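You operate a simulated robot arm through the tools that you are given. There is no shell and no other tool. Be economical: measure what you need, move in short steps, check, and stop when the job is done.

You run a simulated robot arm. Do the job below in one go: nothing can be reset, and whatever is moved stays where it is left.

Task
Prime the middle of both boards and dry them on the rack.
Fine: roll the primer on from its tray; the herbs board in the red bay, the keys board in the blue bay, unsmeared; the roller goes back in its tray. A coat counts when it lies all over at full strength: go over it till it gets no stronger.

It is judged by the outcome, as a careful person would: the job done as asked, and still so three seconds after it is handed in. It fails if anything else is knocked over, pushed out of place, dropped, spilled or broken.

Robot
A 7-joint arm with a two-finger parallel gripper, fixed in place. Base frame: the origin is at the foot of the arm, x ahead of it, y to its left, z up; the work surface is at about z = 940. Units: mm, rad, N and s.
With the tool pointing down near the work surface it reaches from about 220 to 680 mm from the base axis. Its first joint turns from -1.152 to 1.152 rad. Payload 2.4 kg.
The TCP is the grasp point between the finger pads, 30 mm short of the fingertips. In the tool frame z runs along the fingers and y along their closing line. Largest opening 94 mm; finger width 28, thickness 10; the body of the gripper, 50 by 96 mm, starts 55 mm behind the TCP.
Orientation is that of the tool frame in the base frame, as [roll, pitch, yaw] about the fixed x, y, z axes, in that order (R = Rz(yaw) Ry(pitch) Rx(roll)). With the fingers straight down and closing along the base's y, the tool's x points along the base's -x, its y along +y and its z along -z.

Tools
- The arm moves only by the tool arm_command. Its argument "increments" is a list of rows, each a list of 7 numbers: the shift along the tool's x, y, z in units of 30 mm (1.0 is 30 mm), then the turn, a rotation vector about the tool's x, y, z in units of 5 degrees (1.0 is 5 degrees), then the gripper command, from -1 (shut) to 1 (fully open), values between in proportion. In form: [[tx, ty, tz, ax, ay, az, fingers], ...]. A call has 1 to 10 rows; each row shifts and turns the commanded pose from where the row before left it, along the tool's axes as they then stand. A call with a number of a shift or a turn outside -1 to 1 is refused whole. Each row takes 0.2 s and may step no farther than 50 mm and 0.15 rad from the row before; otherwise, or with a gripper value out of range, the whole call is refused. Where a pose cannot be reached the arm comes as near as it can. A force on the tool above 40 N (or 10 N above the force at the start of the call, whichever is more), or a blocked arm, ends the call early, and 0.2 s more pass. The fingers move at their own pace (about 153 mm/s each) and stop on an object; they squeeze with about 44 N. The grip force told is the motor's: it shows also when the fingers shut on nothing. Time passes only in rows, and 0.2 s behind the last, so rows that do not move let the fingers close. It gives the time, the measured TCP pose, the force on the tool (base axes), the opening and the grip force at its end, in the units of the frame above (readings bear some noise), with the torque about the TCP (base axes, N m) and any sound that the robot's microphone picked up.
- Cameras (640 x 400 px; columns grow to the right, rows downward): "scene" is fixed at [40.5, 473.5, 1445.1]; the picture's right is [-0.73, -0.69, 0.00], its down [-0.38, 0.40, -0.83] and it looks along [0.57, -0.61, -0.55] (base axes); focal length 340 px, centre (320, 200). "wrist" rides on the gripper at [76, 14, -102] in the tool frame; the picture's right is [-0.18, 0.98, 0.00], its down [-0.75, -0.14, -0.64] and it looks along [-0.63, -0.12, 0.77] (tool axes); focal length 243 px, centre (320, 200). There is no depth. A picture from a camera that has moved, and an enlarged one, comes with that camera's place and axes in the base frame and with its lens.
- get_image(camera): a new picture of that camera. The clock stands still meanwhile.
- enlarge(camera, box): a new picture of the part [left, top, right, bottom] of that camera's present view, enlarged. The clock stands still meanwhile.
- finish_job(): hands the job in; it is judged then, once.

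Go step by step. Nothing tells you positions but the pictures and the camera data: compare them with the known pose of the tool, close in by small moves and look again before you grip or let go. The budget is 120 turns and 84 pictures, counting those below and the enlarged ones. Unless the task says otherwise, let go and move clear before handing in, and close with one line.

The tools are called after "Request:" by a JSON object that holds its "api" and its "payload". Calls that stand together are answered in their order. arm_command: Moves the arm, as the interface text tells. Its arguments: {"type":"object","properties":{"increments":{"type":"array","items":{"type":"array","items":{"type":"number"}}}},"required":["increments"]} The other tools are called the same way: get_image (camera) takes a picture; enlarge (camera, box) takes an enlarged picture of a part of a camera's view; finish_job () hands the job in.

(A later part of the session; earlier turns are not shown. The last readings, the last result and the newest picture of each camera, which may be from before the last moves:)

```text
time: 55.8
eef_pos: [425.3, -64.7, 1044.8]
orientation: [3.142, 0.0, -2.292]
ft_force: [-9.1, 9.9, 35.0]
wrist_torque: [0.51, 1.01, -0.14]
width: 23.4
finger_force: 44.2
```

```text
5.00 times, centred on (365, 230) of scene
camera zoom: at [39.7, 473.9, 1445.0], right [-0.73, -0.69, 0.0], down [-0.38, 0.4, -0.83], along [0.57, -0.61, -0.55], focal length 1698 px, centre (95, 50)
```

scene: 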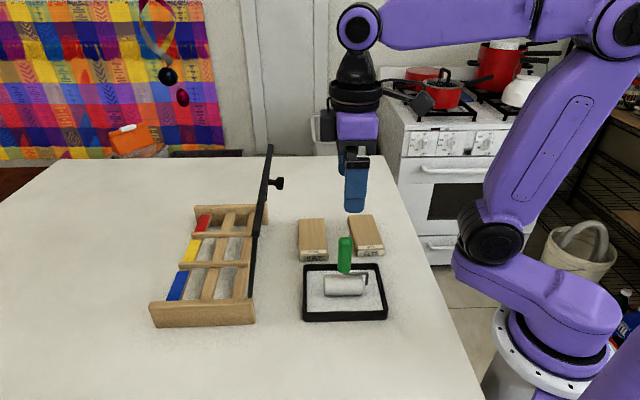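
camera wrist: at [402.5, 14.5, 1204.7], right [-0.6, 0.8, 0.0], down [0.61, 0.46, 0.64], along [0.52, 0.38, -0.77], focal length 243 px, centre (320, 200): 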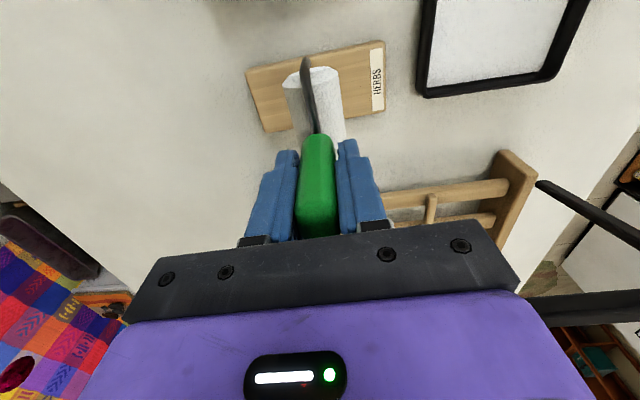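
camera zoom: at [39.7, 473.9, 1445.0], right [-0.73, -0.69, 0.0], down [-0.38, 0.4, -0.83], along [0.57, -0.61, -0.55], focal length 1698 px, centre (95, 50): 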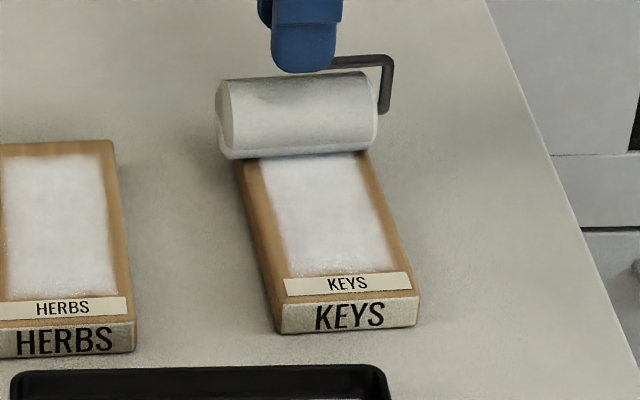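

Good coverage, slightly thinner near the label. A couple more passes with even pressure.

Request:
{"api": "arm_command", "payload": {"increments": [[0, 0.7, -0.02, 0, 0, 0, -1], [0, 0.7, 0.01, 0, 0, 0, -1], [0, 0.7, 0.01, 0, 0, 0, -1], [0, 0.7, 0.03, 0, 0, 0, -1], [0, -0.6, 0, 0, 0, 0, -1], [0, 0.6, 0, 0, 0, 0, -1], [0, -0.6, 0, 0, 0, 0, -1], [0, 0.6, 0, 0, 0, 0, -1], [0, 0, 0, 0, 0, 0, -1]]}}

Request:
{"api": "arm_command", "payload": {"increments": [[0, -0.7, -0.02, 0, 0, 0, -1], [0, -0.7, -0.02, 0, 0, 0, -1], [0, -0.7, 0, 0, 0, 0, -1], [0, -0.7, 0, 0, 0, 0, -1], [0, 0.6, -0.8, 0, 0, 0, -1], [0, 1, -0.8, 0, 0, 0, -1], [0, 1, 0, 0, 0, 0, -1], [0, 1, 0, 0, 0, 0, -1], [0, 1, 0, 0, 0, 0, -1], [0, 1, 0, 0, 0, 0, -1]]}}

Request:
{"api": "enlarge", "payload": {"camera": "scene", "box": [325, 190, 405, 270]}}

```text
time: 57.8
eef_pos: [360.6, -12.0, 1043.8]
orientation: [3.139, -0.002, -2.293]
ft_force: [-0.2, -1.1, 0.1]
wrist_torque: [-0.12, -0.01, 0.02]
width: 23.3
finger_force: 44.3
```

```text
time: 60.0
eef_pos: [296.7, 44.1, 1092.2]
orientation: [3.141, 0.001, -2.291]
ft_force: [-0.1, 0.6, -0.4]
wrist_torque: [0.0, 0.01, 0.0]
width: 23.3
finger_force: 43.9
```

```text
5.00 times, centred on (365, 230) of scene
camera zoom: at [40.5, 473.5, 1445.1], right [-0.73, -0.69, 0.0], down [-0.38, 0.4, -0.83], along [0.57, -0.61, -0.55], focal length 1698 px, centre (95, 50)
```

zoom: 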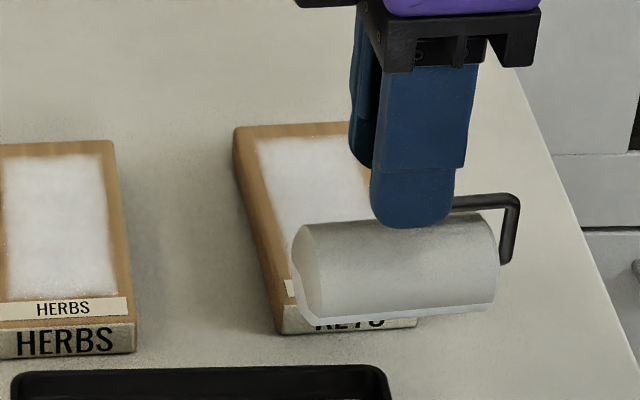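

Contact near the label was light, so I'll reload and redo keys. Going to the tray.

Request:
{"api": "arm_command", "payload": {"increments": [[-0.83, 0.49, 0, 0, 0, 0, -1], [-0.83, 0.49, 0, 0, 0, 0, -1], [-0.83, 0.49, 0, 0, 0, 0, -1], [0, 0, 0, 0, 0, 0.74, -1], [0, 0, 0.8, 0, 0, 0, -1], [0, 0, 0.75, 0, 0, 0, -1], [0, 0, 0.06, 0, 0, 0, -1], [0, 0, 0, 0, 0, 0, -1]]}}

Request:
{"api": "enlarge", "payload": {"camera": "scene", "box": [285, 190, 405, 330]}}

```text
time: 61.8
eef_pos: [312.8, 129.5, 1046.6]
orientation: [3.141, 0.0, -2.356]
ft_force: [0.6, -0.3, -0.9]
wrist_torque: [-0.01, 0.01, 0.01]
width: 23.5
finger_force: 44.1
```

```text
2.86 times, centred on (345, 260) of scene
camera zoom: at [40.5, 473.5, 1445.1], right [-0.73, -0.69, 0.0], down [-0.38, 0.4, -0.83], along [0.57, -0.61, -0.55], focal length 970 px, centre (249, 29)
```

zoom: 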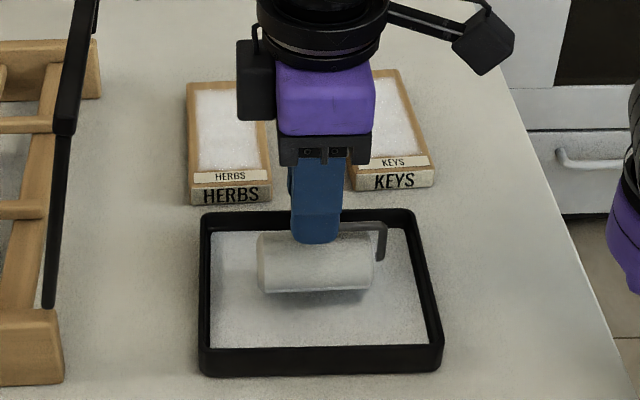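

Request:
{"api": "arm_command", "payload": {"increments": [[0, 0, 0.33, 0, 0, 0, -1], [0, 0, 0, 0, 0, 0, -1]]}}

Request:
{"api": "arm_command", "payload": {"increments": [[0, 0, 0.05, 0, 0, 0, -1], [0, 0, 0, 0, 0, 0, -1]]}}

Request:
{"api": "arm_command", "payload": {"increments": [[0, 0, 0.04, 0, 0, 0, -1], [0, 0, 0, 0, 0, 0, -1]]}}

```text
time: 62.4
eef_pos: [313.0, 129.2, 1035.8]
orientation: [-3.141, 0.0, -2.356]
ft_force: [0.4, 0.3, -0.5]
wrist_torque: [0.0, -0.02, 0.01]
width: 23.5
finger_force: 43.6
```

```text
time: 63.0
eef_pos: [313.7, 130.4, 1035.5]
orientation: [3.141, 0.002, -2.355]
ft_force: [-7.8, -1.1, 35.1]
wrist_torque: [-0.39, 0.85, -0.04]
width: 23.2
finger_force: 44.4
```

```text
time: 63.6
eef_pos: [315.0, 131.1, 1035.0]
orientation: [-3.141, 0.005, -2.357]
ft_force: [-7.1, 4.6, 36.9]
wrist_torque: [0.33, 0.61, -0.06]
width: 23.3
finger_force: 44.1
```

Request:
{"api": "arm_command", "payload": {"increments": [[0, 0, -0.04, 0, 0, 0, -1], [0, 0.6, 0, 0, 0, 0, -1], [0, -0.6, 0, 0, 0, 0, -1], [0, -0.7, 0, 0, 0, 0, -1], [0, 0.7, 0, 0, 0, 0, -1], [0, 0.6, 0, 0, 0, 0, -1], [0, -0.6, 0, 0, 0, 0, -1], [0, -0.7, 0, 0, 0, 0, -1], [0, 0.7, 0, 0, 0, 0, -1], [0, 0, 0, 0, 0, 0, -1]]}}

Request:
{"api": "arm_command", "payload": {"increments": [[0, 0.6, 0.02, 0, 0, 0, -1], [0, -0.6, 0, 0, 0, 0, -1], [0, -0.7, 0, 0, 0, 0, -1], [0, 0.7, 0, 0, 0, 0, -1], [0, 0.6, 0, 0, 0, 0, -1], [0, -0.6, 0, 0, 0, 0, -1], [0, -0.7, 0, 0, 0, 0, -1], [0, 0.7, 0, 0, 0, 0, -1], [0, 0, 0, 0, 0, 0, -1]]}}

```text
time: 65.8
eef_pos: [313.9, 130.6, 1032.9]
orientation: [3.141, 0.001, -2.355]
ft_force: [0.1, 0.5, -0.8]
wrist_torque: [0.03, -0.01, 0.02]
width: 23.3
finger_force: 44.4
```

```text
time: 67.8
eef_pos: [314.4, 131.1, 1034.2]
orientation: [-3.141, 0.003, -2.356]
ft_force: [5.1, -5.0, 23.8]
wrist_torque: [-0.54, -0.26, 0.11]
width: 23.0
finger_force: 43.5
```

Loaded. Back over keys for a second coat.

Request:
{"api": "arm_command", "payload": {"increments": [[0, 0, -0.9, 0, 0, 0, -1], [0, 0, -0.9, 0, 0, -0.74, -1], [0.417, -0.917, 0, 0, 0, 0, -1], [0.417, -0.917, 0, 0, 0, 0, -1], [0.417, -0.917, 0, 0, 0, 0, -1], [0.417, -0.917, 0, 0, 0, 0, -1], [0.417, -0.917, 0, 0, 0, 0, -1], [0.417, -0.917, 0, 0, 0, 0, -1], [0, 0, 0, 0, 0, 0, -1]]}}

Request:
{"api": "arm_command", "payload": {"increments": [[0, 0, 0.8, 0, 0, 0, -1], [0, 0, 0.5, 0, 0, 0, -1], [0, 0, 0, 0, 0, 0, -1]]}}

Request:
{"api": "enlarge", "payload": {"camera": "scene", "box": [325, 190, 405, 270]}}

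```text
time: 69.8
eef_pos: [389.6, -34.8, 1088.5]
orientation: [-3.141, 0.0, -2.291]
ft_force: [0.4, 0.6, -0.9]
wrist_torque: [0.03, -0.02, 0.02]
width: 23.5
finger_force: 44.1
```

```text
time: 70.6
eef_pos: [389.2, -35.9, 1048.3]
orientation: [3.141, -0.002, -2.29]
ft_force: [0.5, -0.2, -0.3]
wrist_torque: [0.0, 0.02, -0.03]
width: 23.1
finger_force: 44.5
```

```text
5.00 times, centred on (365, 230) of scene
camera zoom: at [40.5, 473.5, 1445.1], right [-0.73, -0.69, 0.0], down [-0.38, 0.4, -0.83], along [0.57, -0.61, -0.55], focal length 1698 px, centre (95, 50)
```

zoom: 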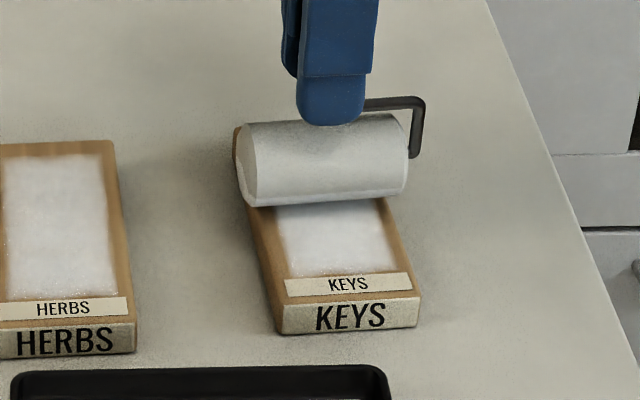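

Request:
{"api": "arm_command", "payload": {"increments": [[0, 0, 0.09, 0, 0, 0, -1], [0, 0, 0, 0, 0, 0, -1]]}}

Request:
{"api": "arm_command", "payload": {"increments": [[0, 0, 0.03, 0, 0, 0, -1], [0, 0, 0, 0, 0, 0, -1]]}}

Request:
{"api": "arm_command", "payload": {"increments": [[0, 0, 0.03, 0, 0, 0, -1], [0, 0, 0, 0, 0, 0, -1]]}}

```text
time: 71.2
eef_pos: [389.2, -36.4, 1046.1]
orientation: [-3.141, 0.001, -2.293]
ft_force: [0.2, -0.2, -0.6]
wrist_torque: [0.02, 0.05, -0.01]
width: 23.4
finger_force: 44.1
```

```text
time: 71.8
eef_pos: [388.6, -36.8, 1043.9]
orientation: [-3.141, 0.0, -2.292]
ft_force: [-0.5, -0.3, -0.5]
wrist_torque: [-0.02, 0.03, 0.04]
width: 23.4
finger_force: 43.8
```

```text
time: 72.4
eef_pos: [389.2, -35.4, 1043.3]
orientation: [3.141, 0.0, -2.292]
ft_force: [0.2, 0.3, -0.7]
wrist_torque: [0.01, -0.01, -0.02]
width: 23.3
finger_force: 44.1
```

Request:
{"api": "arm_command", "payload": {"increments": [[0, 0, 0.03, 0, 0, 0, -1], [0, 0, 0, 0, 0, 0, -1]]}}

Request:
{"api": "arm_command", "payload": {"increments": [[0, 0, 0.025, 0, 0, 0, -1], [0, 0, 0, 0, 0, 0, -1]]}}

```text
time: 73.0
eef_pos: [388.8, -35.4, 1042.3]
orientation: [3.141, 0.0, -2.291]
ft_force: [-0.4, -0.5, -0.3]
wrist_torque: [-0.01, -0.02, -0.03]
width: 23.3
finger_force: 44.1
```

```text
time: 73.6
eef_pos: [389.2, -36.1, 1041.9]
orientation: [-3.141, -0.001, -2.29]
ft_force: [-0.2, -0.1, -1.4]
wrist_torque: [0.0, 0.02, 0.0]
width: 23.2
finger_force: 44.0
```

Request:
{"api": "arm_command", "payload": {"increments": [[0, 0, 0.03, 0, 0, 0, -1], [0, 0, 0, 0, 0, 0, -1]]}}

Request:
{"api": "arm_command", "payload": {"increments": [[0, 0, 0.025, 0, 0, 0, -1], [0, 0, 0, 0, 0, 0, -1]]}}

```text
time: 74.2
eef_pos: [389.2, -35.4, 1040.1]
orientation: [-3.14, 0.0, -2.291]
ft_force: [-0.4, -1.1, 6.7]
wrist_torque: [0.0, 0.01, 0.04]
width: 23.2
finger_force: 43.8
```

```text
time: 74.8
eef_pos: [388.5, -34.9, 1040.1]
orientation: [-3.137, 0.004, -2.29]
ft_force: [-5.5, -0.3, 38.0]
wrist_torque: [-0.19, 0.56, -0.04]
width: 23.4
finger_force: 43.7
```

Request:
{"api": "arm_command", "payload": {"increments": [[0, 0.6, -0.01, 0, 0, 0, -1], [0, 0.6, 0.01, 0, 0, 0, -1], [0, -0.6, 0, 0, 0, 0, -1], [0, 0.6, 0, 0, 0, 0, -1], [0, -0.6, 0, 0, 0, 0, -1], [0, 0.6, 0, 0, 0, 0, -1], [0, 0, 0, 0, 0, 0, -1]]}}

Request:
{"api": "arm_command", "payload": {"increments": [[0, -0.7, 0, 0, 0, 0, -1], [0, -0.7, -0.01, 0, 0, 0, -1], [0, -0.7, -0.01, 0, 0, 0, -1], [0, -0.7, 0, 0, 0, 0, -1], [0, 0.7, 0, 0, 0, 0, -1], [0, 0.7, 0, 0, 0, 0, -1], [0, 0.7, 0.01, 0, 0, 0, -1], [0, 0.7, 0.01, 0, 0, 0, -1], [0, 0, 0, 0, 0, 0, -1]]}}

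Request:
{"api": "arm_command", "payload": {"increments": [[0, -0.7, 0, 0, 0, 0, -1], [0, -0.7, -0.01, 0, 0, 0, -1], [0, -0.7, -0.01, 0, 0, 0, -1], [0, -0.7, 0, 0, 0, 0, -1], [0, 0, -0.8, 0, 0, 0, -1], [0, 0, -0.8, 0, 0, 0, -1], [-0.5, 0, 0, 0, 0, 0, -1], [-1, 0, 0, 0, 0, 0, -1], [-1, 0, 0, 0, 0, 0, -1], [0, 0, 0, 0, 0, 0, -1]]}}

Request:
{"api": "enlarge", "payload": {"camera": "scene", "box": [335, 205, 395, 265]}}

```text
time: 76.4
eef_pos: [360.5, -14.1, 1040.0]
orientation: [3.14, -0.002, -2.292]
ft_force: [-0.2, -1.1, 0.9]
wrist_torque: [-0.09, 0.01, 0.02]
width: 23.5
finger_force: 43.8
```

```text
time: 78.4
eef_pos: [361.5, -11.7, 1041.4]
orientation: [3.141, -0.001, -2.291]
ft_force: [0.1, -0.6, -1.0]
wrist_torque: [0.01, 0.01, 0.0]
width: 23.2
finger_force: 44.0
```

```text
time: 80.6
eef_pos: [475.0, -12.2, 1092.0]
orientation: [-3.141, -0.001, -2.291]
ft_force: [0.8, 0.3, -0.8]
wrist_torque: [0.04, 0.0, 0.0]
width: 23.4
finger_force: 43.7
```

```text
6.67 times, centred on (365, 235) of scene
camera zoom: at [40.5, 473.5, 1445.1], right [-0.73, -0.69, 0.0], down [-0.38, 0.4, -0.83], along [0.57, -0.61, -0.55], focal length 2264 px, centre (20, -33)
```

zoom: 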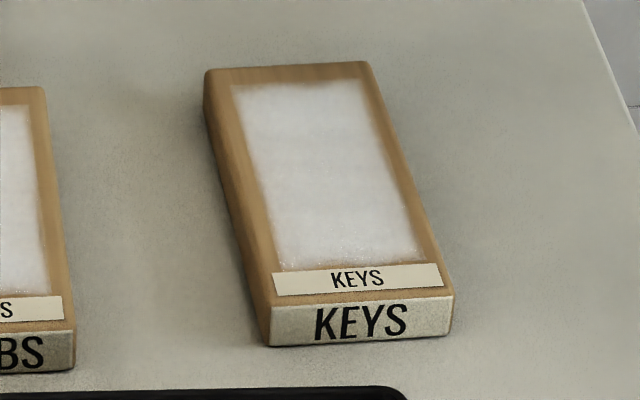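

Keys looks even. I'll check both coats in the wrist view for a second opinion.

Request:
{"api": "get_image", "payload": {"camera": "wrist"}}

Request:
{"api": "get_image", "payload": {"camera": "scene"}}

```text
48 pictures are left
camera wrist: at [412.5, -59.1, 1192.5], right [-0.62, 0.79, 0.0], down [0.6, 0.47, 0.64], along [0.51, 0.4, -0.77], focal length 243 px, centre (320, 200)
```

wrist: 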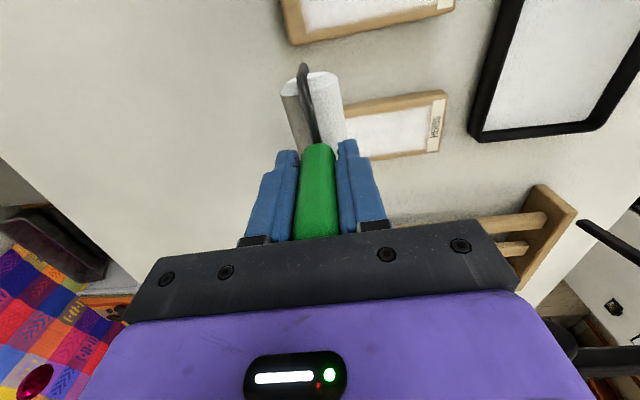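

```text
47 pictures are left
```

scene: 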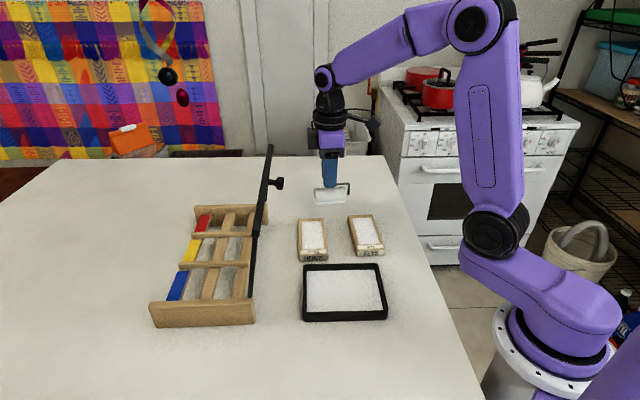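

Both coats look full. Now the roller goes back to its original spot in the tray.

Request:
{"api": "arm_command", "payload": {"increments": [[0, 0.897, 0, 0, 0, 0, -1], [0, 0.897, 0, 0, 0, 0, -1], [0, 0.897, 0, 0, 0, 0, -1], [0, 0.897, 0, 0, 0, 0, -1], [0, 0.897, 0, 0, 0, 0, -1], [0, 0.897, 0, 0, 0, 0, -1], [0, 0.897, 0, 0, 0, 0, -1], [0, 0.897, 0, 0, 0, 0, -1], [0, 0, 0, 0, 0, 0.74, -1], [0, 0, 0, 0, 0, 0, -1]]}}

Request:
{"api": "arm_command", "payload": {"increments": [[0, 0, 0.8, 0, 0, 0, -1], [0, 0, 0.8, 0, 0, 0, -1], [0, 0, 0.2, 0, 0, 0, -1], [0, 0, 0, 0, 0, 0, -1]]}}

Request:
{"api": "arm_command", "payload": {"increments": [[0, 0, 0.06, 0, 0, 0, -1], [0, 0, 0, 0, 0, 0, -1]]}}

Request:
{"api": "arm_command", "payload": {"increments": [[0, 0, 0.05, 0, 0, 0, -1], [0, 0, 0, 0, 0, 0, -1]]}}

```text
time: 82.8
eef_pos: [313.6, 132.5, 1088.1]
orientation: [-3.142, 0.001, -2.357]
ft_force: [0.2, -0.3, -1.8]
wrist_torque: [0.01, 0.0, 0.01]
width: 23.2
finger_force: 43.9
```

```text
time: 83.8
eef_pos: [314.0, 133.2, 1035.7]
orientation: [-3.141, -0.001, -2.357]
ft_force: [-0.4, -0.9, -1.5]
wrist_torque: [0.02, -0.01, -0.01]
width: 23.7
finger_force: 44.3
```

```text
time: 84.4
eef_pos: [312.9, 132.3, 1034.2]
orientation: [3.141, -0.001, -2.357]
ft_force: [-0.1, 0.5, -1.3]
wrist_torque: [0.03, 0.02, 0.01]
width: 23.4
finger_force: 44.3
```

```text
time: 85.0
eef_pos: [312.9, 131.8, 1031.7]
orientation: [-3.141, 0.0, -2.355]
ft_force: [0.3, -0.6, -0.9]
wrist_torque: [0.0, -0.07, -0.03]
width: 23.6
finger_force: 44.4
```

Request:
{"api": "arm_command", "payload": {"increments": [[0, 0, 0.04, 0, 0, 0, -1], [0, 0, 0, 0, 0, 0, -1]]}}

Request:
{"api": "enlarge", "payload": {"camera": "scene", "box": [285, 190, 405, 330]}}

```text
time: 85.6
eef_pos: [312.8, 132.4, 1030.8]
orientation: [3.14, 0.003, -2.356]
ft_force: [-4.2, 0.6, 29.5]
wrist_torque: [-0.56, 0.94, -0.08]
width: 23.2
finger_force: 43.8
```

```text
2.86 times, centred on (345, 260) of scene
camera zoom: at [40.1, 473.4, 1445.1], right [-0.73, -0.69, 0.0], down [-0.38, 0.4, -0.83], along [0.57, -0.61, -0.55], focal length 970 px, centre (249, 29)
```

zoom: 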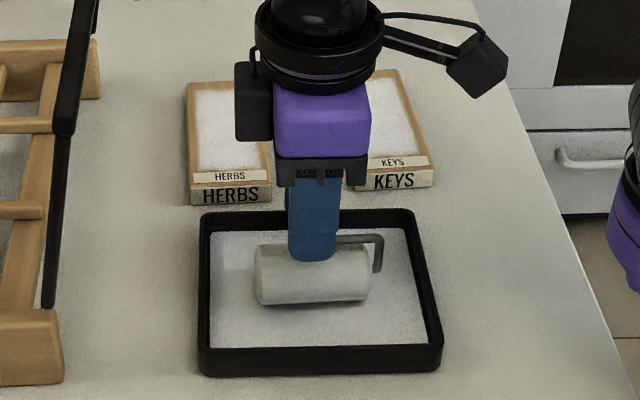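

It's back at its original spot, in contact. I'll ease the load and open the fingers slightly to see if it stands.

Request:
{"api": "arm_command", "payload": {"increments": [[0, 0, -0.02, 0, 0, 0, -1], [0, 0, 0, 0, 0, 0, -1], [0, 0, 0, 0, 0, 0, -0.4], [0, 0, 0, 0, 0, 0, -0.4], [0, 0, 0, 0, 0, 0, -0.4]]}}

Request:
{"api": "enlarge", "payload": {"camera": "scene", "box": [285, 190, 405, 330]}}

Request:
{"api": "enlarge", "payload": {"camera": "wrist", "box": [220, 0, 420, 250]}}

```text
time: 86.8
eef_pos: [314.0, 131.7, 1031.1]
orientation: [-3.14, 0.002, -2.358]
ft_force: [-0.2, 0.2, 0.5]
wrist_torque: [0.01, 0.03, 0.02]
width: 28.1
finger_force: 0.1
```

```text
2.86 times, centred on (345, 260) of scene
camera zoom: at [40.5, 473.5, 1445.1], right [-0.73, -0.69, 0.0], down [-0.38, 0.4, -0.83], along [0.57, -0.61, -0.55], focal length 970 px, centre (249, 29)
```

zoom: 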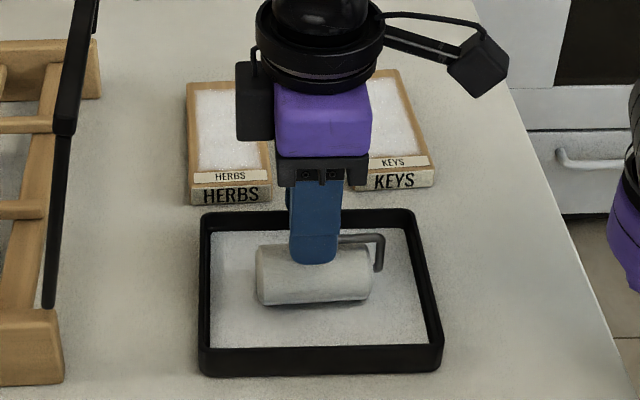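

```text
1.60 times, centred on (320, 125) of wrist
camera zoom: at [249.1, 87.7, 1132.8], right [-0.56, 0.83, 0.0], down [0.63, 0.43, 0.64], along [0.53, 0.36, -0.77], focal length 388 px, centre (320, 320)
```

zoom: 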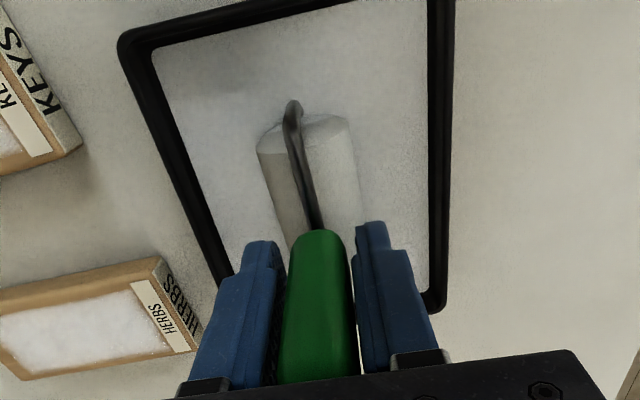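

It seems to stand by itself. Opening fully and rising straight up.

Request:
{"api": "arm_command", "payload": {"increments": [[0, 0, 0, 0, 0, 0, 0.2], [0, 0, 0, 0, 0, 0, 0.8], [0, 0, -0.8, 0, 0, 0, 0.8], [0, 0, -0.9, 0, 0, 0, 0.8], [0, 0, -0.9, 0, 0, 0, 0.8], [0, 0, -0.9, 0, 0, 0, 0.8], [0, 0, -0.9, 0, 0, 0, 0.8]]}}

Request:
{"api": "get_image", "payload": {"camera": "scene"}}

Request:
{"api": "get_image", "payload": {"camera": "wrist"}}

```text
time: 88.4
eef_pos: [312.8, 133.9, 1162.8]
orientation: [3.142, 0.001, -2.356]
ft_force: [-0.3, -0.4, -0.2]
wrist_torque: [-0.01, 0.01, -0.02]
width: 84.7
finger_force: 0.1
```

```text
43 pictures are left
```

scene: 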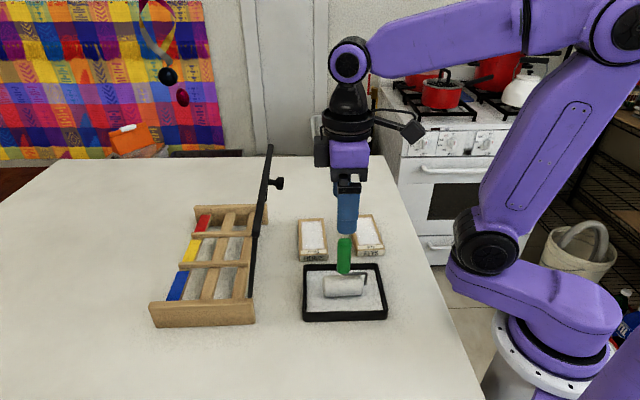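

```text
42 pictures are left
camera wrist: at [248.9, 89.7, 1264.4], right [-0.56, 0.83, 0.0], down [0.63, 0.43, 0.64], along [0.53, 0.36, -0.77], focal length 243 px, centre (320, 200)
```

wrist: 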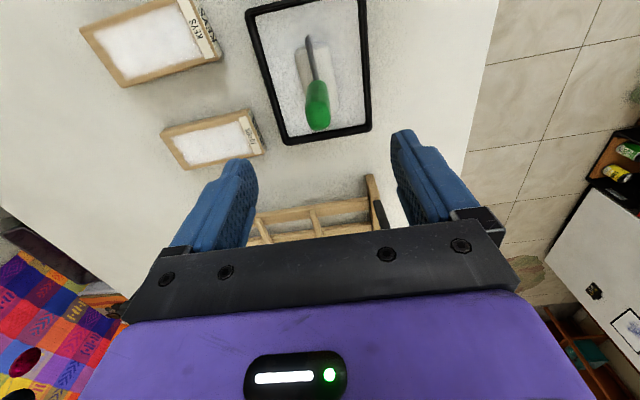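

The roller stands in its tray. Next I'll rise and turn the tool by about 90° toward the boards' grip orientation (tool x along -e1, azimuth ≈137°), then test the full placing orientation above the rack.

Request:
{"api": "arm_command", "payload": {"increments": [[0, 0, -0.8, 0, 0, 1, 1], [0, 0, -0.8, 0, 0, 1, 1], [0, 0, -0.6, 0, 0, 1, 1], [0, 0, 0, 0, 0, 1, 1], [0, 0, 0, 0, 0, 1, 1], [0, 0, 0, 0, 0, 1, 1], [0, 0, 0, 0, 0, 1, 1], [0, 0, 0, 0, 0, 1, 1], [0, 0, 0, 0, 0, 1, 1], [0, 0, 0, 0, 0, 1, 1]]}}

Request:
{"api": "arm_command", "payload": {"increments": [[0, 0, 0, 0, 0, 1, 1], [0, 0, 0, 0, 0, 1, 1], [0, 0, 0, 0, 0, 1, 1], [0, 0, 0, 0, 0, 1, 1], [0, 0, 0, 0, 0, 1, 1], [0, 0, 0, 0, 0, 1, 1], [0, 0, 0, 0, 0, 1, 1], [0, 0, 0, 0, 0, 1, 1], [0, 0, 0, 0, 0, 1, 1], [0, 0, 0, 0, 0, 1, 1]]}}

Request:
{"api": "arm_command", "payload": {"increments": [[0, 0, 0, 0, 0, 1, 1], [0, 0, 0, 0, 0, 1, 1], [0, 0, 0, 0, 0, 1, 1], [0, 0, 0, 0, 0, 1, 1], [0, 0, 0, 0, 0, 1, 1], [0, 0, 0, 0, 0, 1, 1], [0, 0, 0, 0, 0, 1, 1], [0, 0, 0, 0, 0, 1, 1], [0, 0, 0, 0, 0, 1, 1], [0, 0, 0, 0, 0, 1, 1]]}}

Request:
{"api": "arm_command", "payload": {"increments": [[0, 0, 0, 0, 0, 1, 1], [0, 0, 0, 0, 0, 1, 1], [0, 0, 0, 0, 0, 1, 1], [0, 0, 0, 0, 0, 1, 1], [0, 0, 0, 0, 0, 1, 1], [0, 0, 0, 0, 0, 1, 1], [0, 0, 0, 0, 0, 0, 1]]}}

```text
time: 90.6
eef_pos: [312.4, 130.9, 1229.1]
orientation: [-3.141, 0.0, 3.055]
ft_force: [0.0, -0.9, -0.3]
wrist_torque: [-0.02, 0.02, -0.01]
width: 93.9
finger_force: 0.0
```

```text
time: 92.8
eef_pos: [313.8, 130.7, 1228.7]
orientation: [3.141, 0.0, 2.181]
ft_force: [0.3, -0.6, 0.8]
wrist_torque: [0.03, -0.01, -0.03]
width: 94.2
finger_force: 0.0
```

```text
time: 95.0
eef_pos: [312.4, 130.6, 1228.3]
orientation: [-3.141, 0.001, 1.306]
ft_force: [-0.1, 0.7, -0.6]
wrist_torque: [0.0, 0.01, -0.02]
width: 93.7
finger_force: 0.1
```

```text
time: 96.6
eef_pos: [313.4, 130.5, 1228.9]
orientation: [3.141, 0.0, 0.784]
ft_force: [0.5, 0.1, 0.7]
wrist_torque: [0.0, 0.0, 0.02]
width: 94.0
finger_force: 0.0
```

The placing orientation is reachable. I'll move above the red bay (est. (602, 182)) at z≈1230 to measure the rack from here.

Request:
{"api": "arm_command", "payload": {"increments": [[0.8, 0.557, 0, 0, 0, 0, 1], [0.8, 0.557, 0, 0, 0, 0, 1], [0.8, 0.557, 0, 0, 0, 0, 1], [0.8, 0.557, 0, 0, 0, 0, 1], [0.8, 0.557, 0, 0, 0, 0, 1], [0.8, 0.557, 0, 0, 0, 0, 1], [0.8, 0.557, 0, 0, 0, 0, 1], [0.8, 0.557, 0, 0, 0, 0, 1], [0.8, 0.557, 0, 0, 0, 0, 1], [0.8, 0.557, 0, 0, 0, 0, 1]]}}

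Request:
{"api": "get_image", "payload": {"camera": "wrist"}}

Request:
{"api": "get_image", "payload": {"camera": "scene"}}

```text
time: 98.8
eef_pos: [576.6, 181.1, 1227.4]
orientation: [-3.141, 0.003, 0.784]
ft_force: [-0.4, -0.5, 0.1]
wrist_torque: [-0.01, -0.02, 0.01]
width: 93.9
finger_force: 0.0
out of reach, approached as far as the arm can: row 10
```

```text
41 pictures are left
camera wrist: at [639.3, 225.1, 1329.5], right [0.56, -0.83, 0.0], down [-0.63, -0.43, 0.64], along [-0.53, -0.36, -0.77], focal length 243 px, centre (320, 200)
```

wrist: 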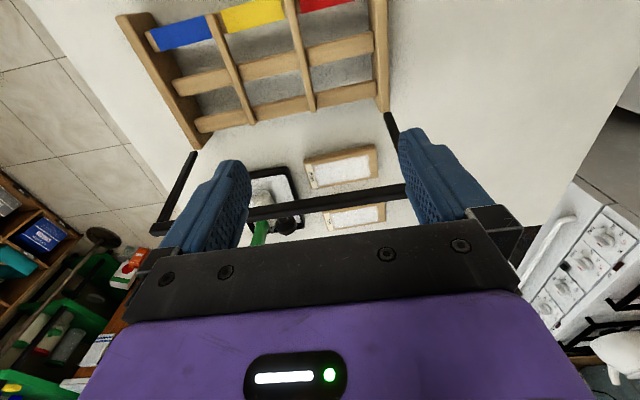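

```text
40 pictures are left
```

scene: 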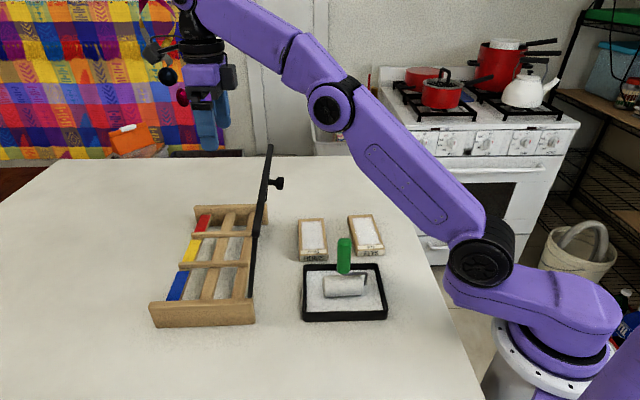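

The red bay isn't reachable at this height, but it will be lower down; I'll cross the bar nearer its middle and lower before moving outward. Zooming in on the rack to measure the bays.

Request:
{"api": "enlarge", "payload": {"camera": "wrist", "box": [110, 0, 430, 200]}}

```text
2.00 times, centred on (270, 100) of wrist
camera zoom: at [639.3, 225.1, 1329.5], right [0.56, -0.83, 0.0], down [-0.63, -0.43, 0.64], along [-0.53, -0.36, -0.77], focal length 485 px, centre (420, 400)
```

zoom: 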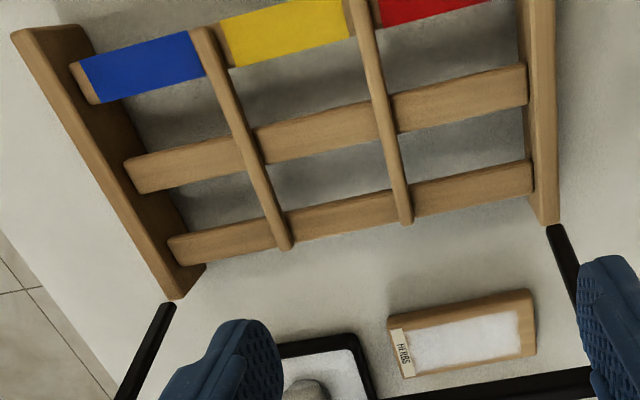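

Bays are ~83 mm wide with rails' tops near z≈976; red centre ≈ (608, 172), blue centre ≈ (471, 306). I'll go back above the herbs board and turn to its grip orientation.

Request:
{"api": "arm_command", "payload": {"increments": [[-0.933, 0.042, 0, 0, 0, 0, 1], [-0.933, 0.042, 0, 0, 0, 0, 1], [-0.933, 0.042, 0, 0, 0, 0, 1], [-0.933, 0.042, 0, 0, 0, 0, 1], [-0.933, 0.042, 0, 0, 0, 0, 1], [-0.933, 0.042, 0, 0, 0, 0, 1], [0, 0, 0, 0, 0, -1, 1], [0, 0, 0, 0, 0, -1, 1], [0, 0, 0, 0, 0, -1, 1], [0, 0, 0, 0, 0, -1, 1]]}}

Request:
{"api": "arm_command", "payload": {"increments": [[0, 0, 0, 0, 0, -1, 1], [0, 0, 0, 0, 0, -1, 1], [0, 0, 0, 0, 0, -1, 1], [0, 0, 0, 0, 0, -1, 1], [0, 0, 0, 0, 0, -1, 1], [0, 0, 0, 0, 0, -1, 1], [0, 0, 0, 0, 0, -1, 1], [0, 0, 0, 0, 0, -1, 1], [0, 0, 0, 0, 0, -1, 1], [0, 0, 0, 0, 0, -1, 1]]}}

Request:
{"api": "arm_command", "payload": {"increments": [[0, 0, 0, 0, 0, -1, 1], [0, 0, 0, 0, 0, -1, 1], [0, 0, 0, 0, 0, -1, 1], [0, 0, 0, 0, 0, -1, 1], [0, 0, 0, 0, 0, -0.46, 1], [0, 0, 0, 0, 0, 0, 1]]}}

```text
time: 101.0
eef_pos: [460.2, 58.5, 1227.9]
orientation: [3.141, 0.0, 1.137]
ft_force: [1.0, -0.7, 0.0]
wrist_torque: [0.0, 0.02, 0.01]
width: 94.1
finger_force: 0.1
```

```text
time: 103.2
eef_pos: [461.6, 58.6, 1228.0]
orientation: [3.14, 0.0, 2.009]
ft_force: [-0.6, -0.3, 0.2]
wrist_torque: [-0.01, 0.02, -0.02]
width: 93.8
finger_force: 0.0
```

```text
time: 104.6
eef_pos: [461.3, 58.1, 1227.7]
orientation: [-3.141, 0.001, 2.399]
ft_force: [0.2, 0.4, 0.2]
wrist_torque: [-0.03, -0.01, 0.01]
width: 93.7
finger_force: 0.0
```

Now descend partway and look.

Request:
{"api": "arm_command", "payload": {"increments": [[-0.15, 0, 0.9, 0, 0, 0, 1], [-0.15, 0, 0.9, 0, 0, 0, 1], [0, 0, 0.9, 0, 0, 0, 1], [0, 0, 0.9, 0, 0, 0, 1], [0, 0, 0.9, 0, 0, 0, 1], [0, 0, 0.9, 0, 0, 0, 1], [0, 0, 0.7, 0, 0, 0, 1], [0, 0, 0, 0, 0, 0, 1]]}}

Request:
{"api": "get_image", "payload": {"camera": "wrist"}}

Request:
{"api": "enlarge", "payload": {"camera": "scene", "box": [255, 140, 385, 270]}}

```text
time: 106.4
eef_pos: [466.5, 55.1, 1044.4]
orientation: [3.141, 0.002, 2.396]
ft_force: [-0.6, 0.3, 0.5]
wrist_torque: [-0.02, -0.01, 0.01]
width: 94.0
finger_force: 0.0
```

```text
38 pictures are left
camera wrist: at [419.7, 116.9, 1145.7], right [0.8, 0.6, 0.0], down [0.46, -0.61, 0.64], along [0.38, -0.51, -0.77], focal length 243 px, centre (320, 200)
```

wrist: 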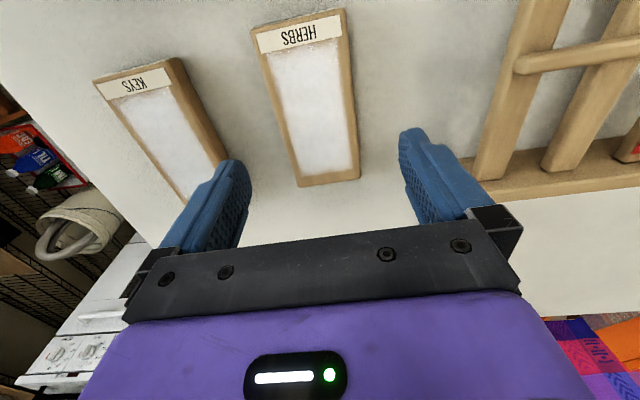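

```text
3.08 times, centred on (320, 205) of scene
camera zoom: at [40.5, 473.5, 1445.1], right [-0.73, -0.69, 0.0], down [-0.38, 0.4, -0.83], along [0.57, -0.61, -0.55], focal length 1045 px, centre (320, 185)
```

zoom: 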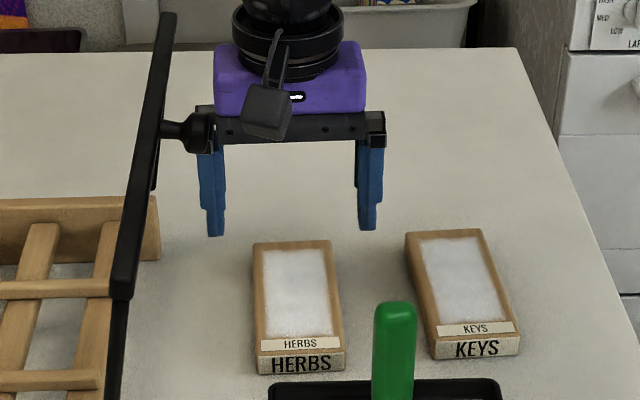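

Fingers straddle the herbs board evenly. Descend so the tips reach about 11 mm above the table (TCP z≈981), gripping only the sides.

Request:
{"api": "arm_command", "payload": {"increments": [[0, -0.07, 0.7, 0, 0, 0, 1], [0, 0, 0.7, 0, 0, 0, 1], [0, 0, 0.65, 0, 0, 0, 1], [0, 0, 0, 0, 0, 0, 1]]}}

Request:
{"api": "enlarge", "payload": {"camera": "scene", "box": [275, 170, 375, 270]}}

```text
time: 107.4
eef_pos: [465.0, 50.0, 982.6]
orientation: [3.141, 0.0, 2.396]
ft_force: [-0.9, -0.2, 0.1]
wrist_torque: [0.0, -0.01, -0.02]
width: 93.7
finger_force: 0.1
```

```text
4.00 times, centred on (325, 220) of scene
camera zoom: at [40.5, 473.5, 1445.1], right [-0.73, -0.69, 0.0], down [-0.38, 0.4, -0.83], along [0.57, -0.61, -0.55], focal length 1358 px, centre (300, 120)
```

zoom: 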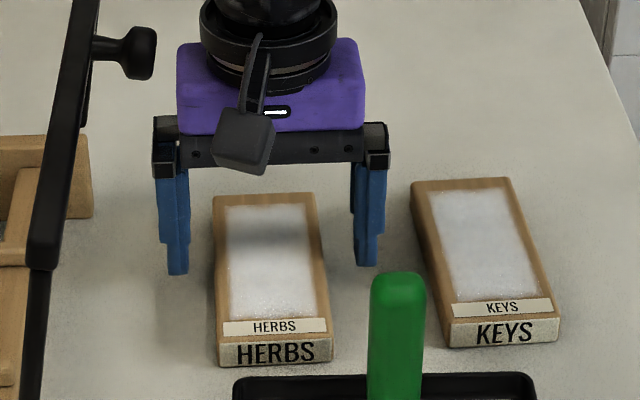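

Clear on both sides. Closing on the board.

Request:
{"api": "arm_command", "payload": {"increments": [[0, 0, 0, 0, 0, 0, 0.4], [0, 0, 0, 0, 0, 0, 0], [0, 0, 0, 0, 0, 0, -1], [0, 0, 0, 0, 0, 0, -1]]}}

Request:
{"api": "enlarge", "payload": {"camera": "scene", "box": [275, 170, 375, 270]}}

```text
time: 108.4
eef_pos: [464.3, 51.2, 982.3]
orientation: [3.141, -0.001, 2.395]
ft_force: [-0.1, -0.4, -0.2]
wrist_torque: [-0.02, 0.0, 0.02]
width: 61.2
finger_force: 43.6
```

```text
4.00 times, centred on (325, 220) of scene
camera zoom: at [40.5, 473.5, 1445.1], right [-0.73, -0.69, 0.0], down [-0.38, 0.4, -0.83], along [0.57, -0.61, -0.55], focal length 1358 px, centre (300, 120)
```

zoom: 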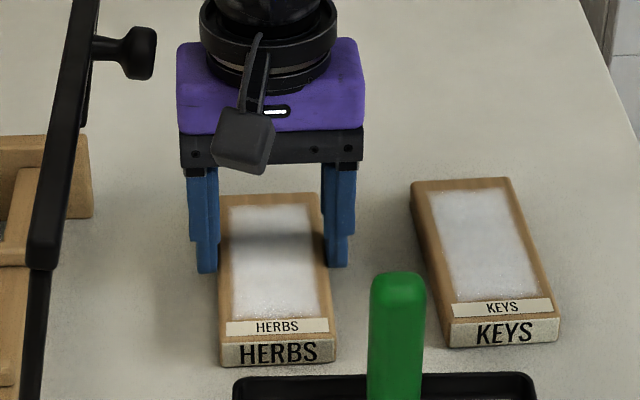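

Held at 61 mm. Lift straight up to z≈1205.

Request:
{"api": "arm_command", "payload": {"increments": [[0, 0, -0.4, 0, 0, 0, -1], [0, 0, -0.8, 0, 0, 0, -1], [0, 0, -0.9, 0, 0, 0, -1], [0, 0, -0.9, 0, 0, 0, -1], [0, 0, -0.9, 0, 0, 0, -1], [0, 0, -0.9, 0, 0, 0, -1], [0, 0, -0.9, 0, 0, 0, -1], [0, 0, -0.9, 0, 0, 0, -1], [0, 0, -0.9, 0, 0, 0, -1], [0, 0, 0, 0, 0, 0, -1]]}}

Request:
{"api": "get_image", "payload": {"camera": "scene"}}

```text
time: 110.6
eef_pos: [466.4, 50.5, 1209.9]
orientation: [-3.141, -0.001, 2.396]
ft_force: [0.6, 0.4, -1.4]
wrist_torque: [0.01, -0.04, 0.03]
width: 60.9
finger_force: 43.5
```

```text
34 pictures are left
```

scene: 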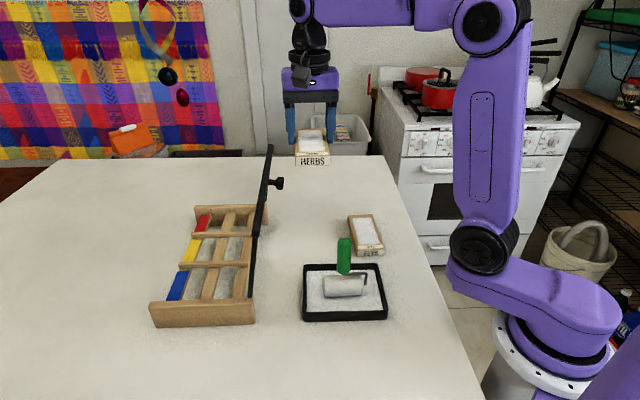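

Board level and clear. Turn 92° to the placing orientation.

Request:
{"api": "arm_command", "payload": {"increments": [[0, 0, 0, 0, 0, 1, -1], [0, 0, 0, 0, 0, 1, -1], [0, 0, 0, 0, 0, 1, -1], [0, 0, 0, 0, 0, 1, -1], [0, 0, 0, 0, 0, 1, -1], [0, 0, 0, 0, 0, 1, -1], [0, 0, 0, 0, 0, 1, -1], [0, 0, 0, 0, 0, 1, -1], [0, 0, 0, 0, 0, 1, -1], [0, 0, 0, 0, 0, 1, -1]]}}

Request:
{"api": "arm_command", "payload": {"increments": [[0, 0, 0, 0, 0, 1, -1], [0, 0, 0, 0, 0, 1, -1], [0, 0, 0, 0, 0, 1, -1], [0, 0, 0, 0, 0, 1, -1], [0, 0, 0, 0, 0, 1, -1], [0, 0, 0, 0, 0, 1, -1], [0, 0, 0, 0, 0, 1, -1], [0, 0, 0, 0, 0, 1, -1], [0, 0, 0, 0, 0, 0.45, -1], [0, 0, 0, 0, 0, 0, -1]]}}

```text
time: 112.8
eef_pos: [466.0, 51.2, 1207.4]
orientation: [3.14, 0.0, 1.522]
ft_force: [0.5, 0.2, -1.3]
wrist_torque: [-0.02, -0.03, -0.03]
width: 61.0
finger_force: 43.7
```

```text
time: 115.0
eef_pos: [466.6, 49.9, 1208.0]
orientation: [3.141, -0.002, 0.785]
ft_force: [0.5, 0.0, -0.7]
wrist_torque: [0.04, -0.01, 0.04]
width: 60.9
finger_force: 43.9
```

Cross over the bar toward the rack's middle at this height, then check clearance.

Request:
{"api": "arm_command", "payload": {"increments": [[0.43, -0.2, 0, 0, 0, 0, -1], [0.86, -0.4, 0, 0, 0, 0, -1], [0.86, -0.4, 0, 0, 0, 0, -1], [0.86, -0.4, 0, 0, 0, 0, -1], [0.86, -0.4, 0, 0, 0, 0, -1], [0.86, -0.4, 0, 0, 0, 0, -1], [0.86, -0.4, 0, 0, 0, 0, -1], [0.43, -0.2, 0, 0, 0, 0, -1], [0, 0, 0, 0, 0, 0, -1]]}}

Request:
{"api": "get_image", "payload": {"camera": "scene"}}

Request:
{"api": "get_image", "payload": {"camera": "wrist"}}

```text
time: 117.0
eef_pos: [533.8, 240.2, 1208.3]
orientation: [3.14, 0.001, 0.784]
ft_force: [0.0, -1.1, -0.7]
wrist_torque: [0.04, -0.01, -0.02]
width: 61.0
finger_force: 43.9
```

```text
33 pictures are left
```

scene: 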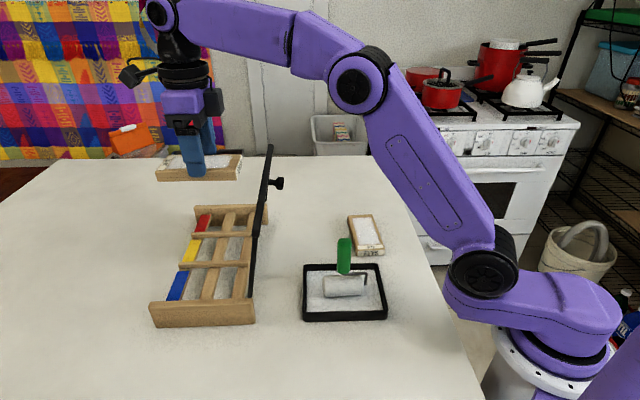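

```text
32 pictures are left
camera wrist: at [596.9, 283.3, 1310.1], right [0.57, -0.82, 0.0], down [-0.63, -0.43, 0.64], along [-0.53, -0.36, -0.77], focal length 243 px, centre (320, 200)
```

wrist: 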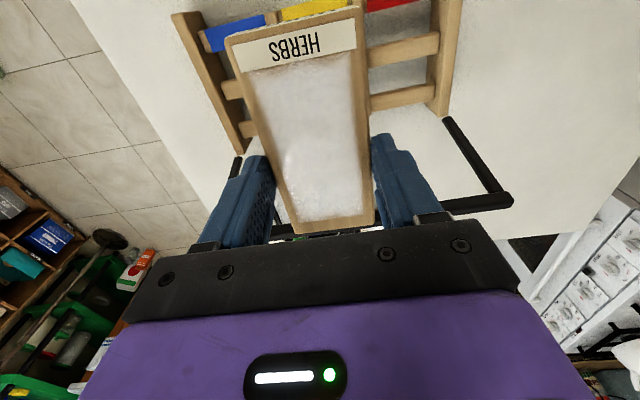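

The board is inside the bar with ~45 mm clearance. Lower to z≈1060 and slide along toward the red bay, above the dividers.

Request:
{"api": "arm_command", "payload": {"increments": [[0, 0, 0.7, 0, 0, 0, -1], [0, 0, 0.9, 0, 0, 0, -1], [0, 0, 0.9, 0, 0, 0, -1], [0, 0, 0.9, 0, 0, 0, -1], [0, 0, 0.9, 0, 0, 0, -1], [0, 0, 0.6, 0, 0, 0, -1], [0, 0, 0, 0, 0, 0, -1]]}}

Request:
{"api": "arm_command", "payload": {"increments": [[0, 0.6, 0, 0, 0, 0, -1], [0, 0.9, 0, 0, 0, 0, -1], [0, 0.9, 0, 0, 0, 0, -1], [0, 0.8, 0, 0, 0, 0, -1], [0, 0, 0, 0, 0, 0, -1]]}}

Request:
{"api": "get_image", "payload": {"camera": "wrist"}}

Request:
{"api": "enlarge", "payload": {"camera": "scene", "box": [140, 120, 300, 280]}}

```text
time: 118.6
eef_pos: [534.2, 235.6, 1059.7]
orientation: [-3.142, 0.0, 0.785]
ft_force: [-1.0, -0.5, -2.1]
wrist_torque: [0.01, 0.03, -0.03]
width: 61.0
finger_force: 44.2
```

```text
time: 119.8
eef_pos: [604.2, 168.9, 1062.7]
orientation: [3.142, 0.0, 0.787]
ft_force: [-0.6, 0.1, -0.6]
wrist_torque: [0.02, 0.0, 0.04]
width: 61.0
finger_force: 43.7
```

```text
31 pictures are left
camera wrist: at [666.7, 213.6, 1162.9], right [0.57, -0.82, 0.0], down [-0.63, -0.43, 0.64], along [-0.53, -0.36, -0.77], focal length 243 px, centre (320, 200)
```

wrist: 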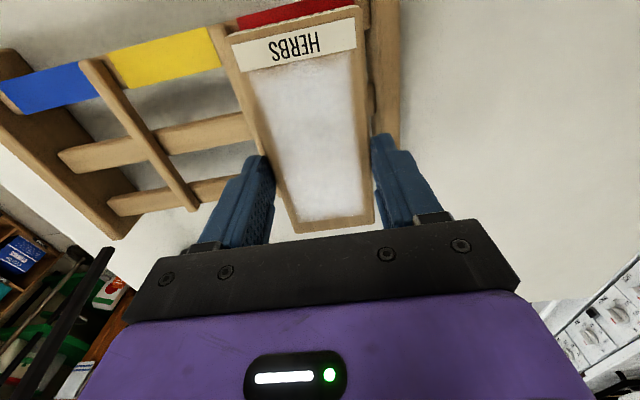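

```text
2.50 times, centred on (220, 200) of scene
camera zoom: at [40.5, 473.5, 1445.1], right [-0.73, -0.69, 0.0], down [-0.38, 0.4, -0.83], along [0.57, -0.61, -0.55], focal length 849 px, centre (570, 200)
```

zoom: 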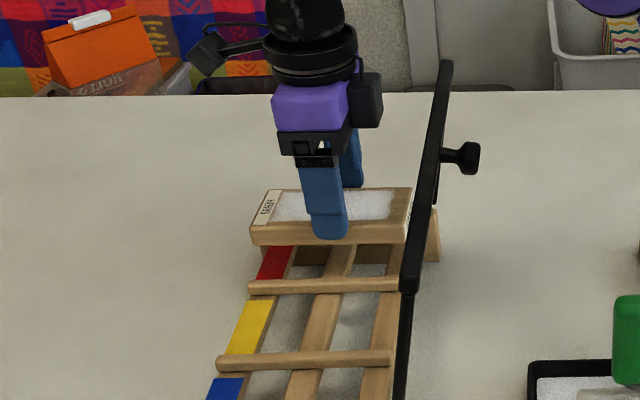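

The board hovers over the red bay. Zooming to check its lateral position against divider and end block.

Request:
{"api": "enlarge", "payload": {"camera": "wrist", "box": [180, 0, 440, 160]}}

Request:
{"api": "enlarge", "payload": {"camera": "scene", "box": [185, 160, 265, 240]}}

```text
2.46 times, centred on (310, 80) of wrist
camera zoom: at [666.7, 213.6, 1162.9], right [0.57, -0.82, 0.0], down [-0.63, -0.43, 0.64], along [-0.53, -0.36, -0.77], focal length 597 px, centre (345, 495)
```

zoom: 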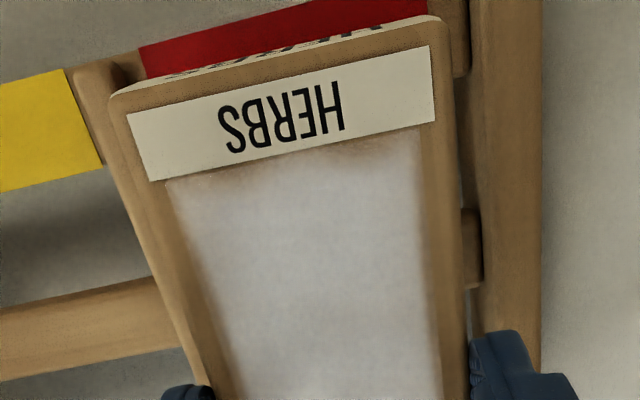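

```text
5.00 times, centred on (225, 200) of scene
camera zoom: at [40.5, 473.5, 1445.1], right [-0.73, -0.69, 0.0], down [-0.38, 0.4, -0.83], along [0.57, -0.61, -0.55], focal length 1698 px, centre (795, 200)
```

zoom: 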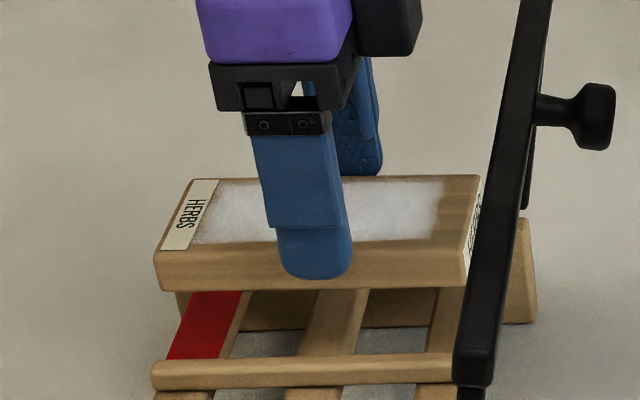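

The bay spans about 82.5 mm; I'll bias 3.5 mm toward the divider so the finger beside the end block has room, and descend to ~10 mm above the rails.

Request:
{"api": "arm_command", "payload": {"increments": [[0, -0.11, 0.3, 0, 0, 0, -1], [0, 0, 0.5, 0, 0, 0, -1], [0, 0, 0.3, 0, 0, 0, -1], [0, 0, 0, 0, 0, 0, -1]]}}

Request:
{"api": "enlarge", "payload": {"camera": "scene", "box": [185, 160, 265, 240]}}

Request:
{"api": "enlarge", "payload": {"camera": "wrist", "box": [180, 0, 440, 160]}}

```text
time: 120.8
eef_pos: [599.0, 171.8, 1028.7]
orientation: [3.141, 0.0, 0.787]
ft_force: [0.0, -0.9, -0.5]
wrist_torque: [0.03, -0.02, -0.02]
width: 60.6
finger_force: 43.6
```

```text
5.00 times, centred on (225, 200) of scene
camera zoom: at [40.5, 473.5, 1445.1], right [-0.73, -0.69, 0.0], down [-0.38, 0.4, -0.83], along [0.57, -0.61, -0.55], focal length 1698 px, centre (795, 200)
```

zoom: 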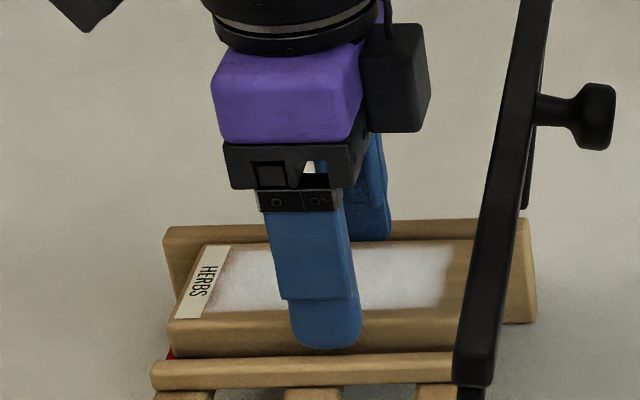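

```text
2.46 times, centred on (310, 80) of wrist
camera zoom: at [663.5, 216.4, 1130.1], right [0.57, -0.82, 0.0], down [-0.63, -0.43, 0.64], along [-0.53, -0.36, -0.77], focal length 597 px, centre (345, 495)
```

zoom: 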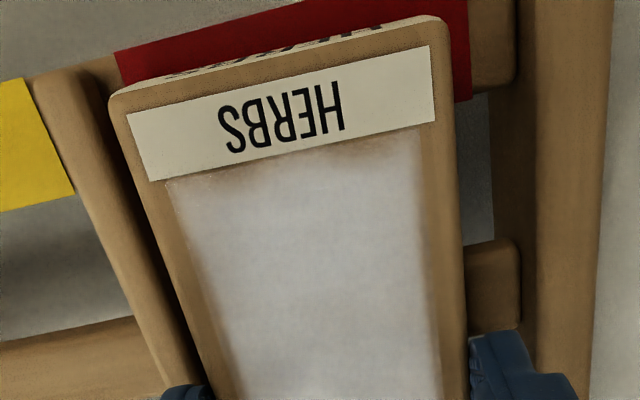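

Slightly biased too far; I'll shift back 2 mm and lower gently until contact.

Request:
{"api": "arm_command", "payload": {"increments": [[0, 0.07, 0.1, 0, 0, 0, -1], [0, 0, 0.1, 0, 0, 0, -1], [0, 0, 0, 0, 0, 0, -1]]}}

Request:
{"api": "arm_command", "payload": {"increments": [[0, 0, 0.08, 0, 0, 0, -1], [0, 0, 0, 0, 0, 0, -1]]}}

Request:
{"api": "enlarge", "payload": {"camera": "scene", "box": [185, 160, 265, 240]}}

```text
time: 121.6
eef_pos: [601.1, 170.3, 1025.3]
orientation: [3.138, -0.003, 0.787]
ft_force: [-2.8, -1.0, 25.9]
wrist_torque: [-0.44, 1.07, -0.03]
width: 61.0
finger_force: 43.5
```

```text
time: 122.0
eef_pos: [602.2, 171.3, 1024.7]
orientation: [3.137, -0.007, 0.787]
ft_force: [0.9, -0.5, 4.0]
wrist_torque: [-0.05, 0.25, 0.02]
width: 61.1
finger_force: 44.1
stopped in row 2: the force on the tool passed its limit at 42 N (the readings are from after the stop); the commanded pose is now the measured one
```

```text
5.00 times, centred on (225, 200) of scene
camera zoom: at [40.4, 473.5, 1445.1], right [-0.73, -0.69, 0.0], down [-0.38, 0.4, -0.83], along [0.57, -0.61, -0.55], focal length 1698 px, centre (795, 200)
```

zoom: 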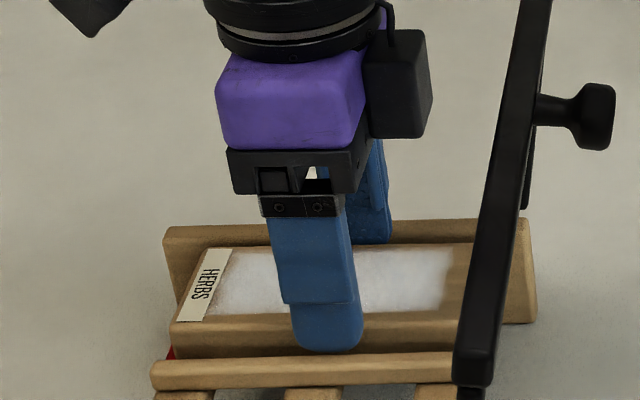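

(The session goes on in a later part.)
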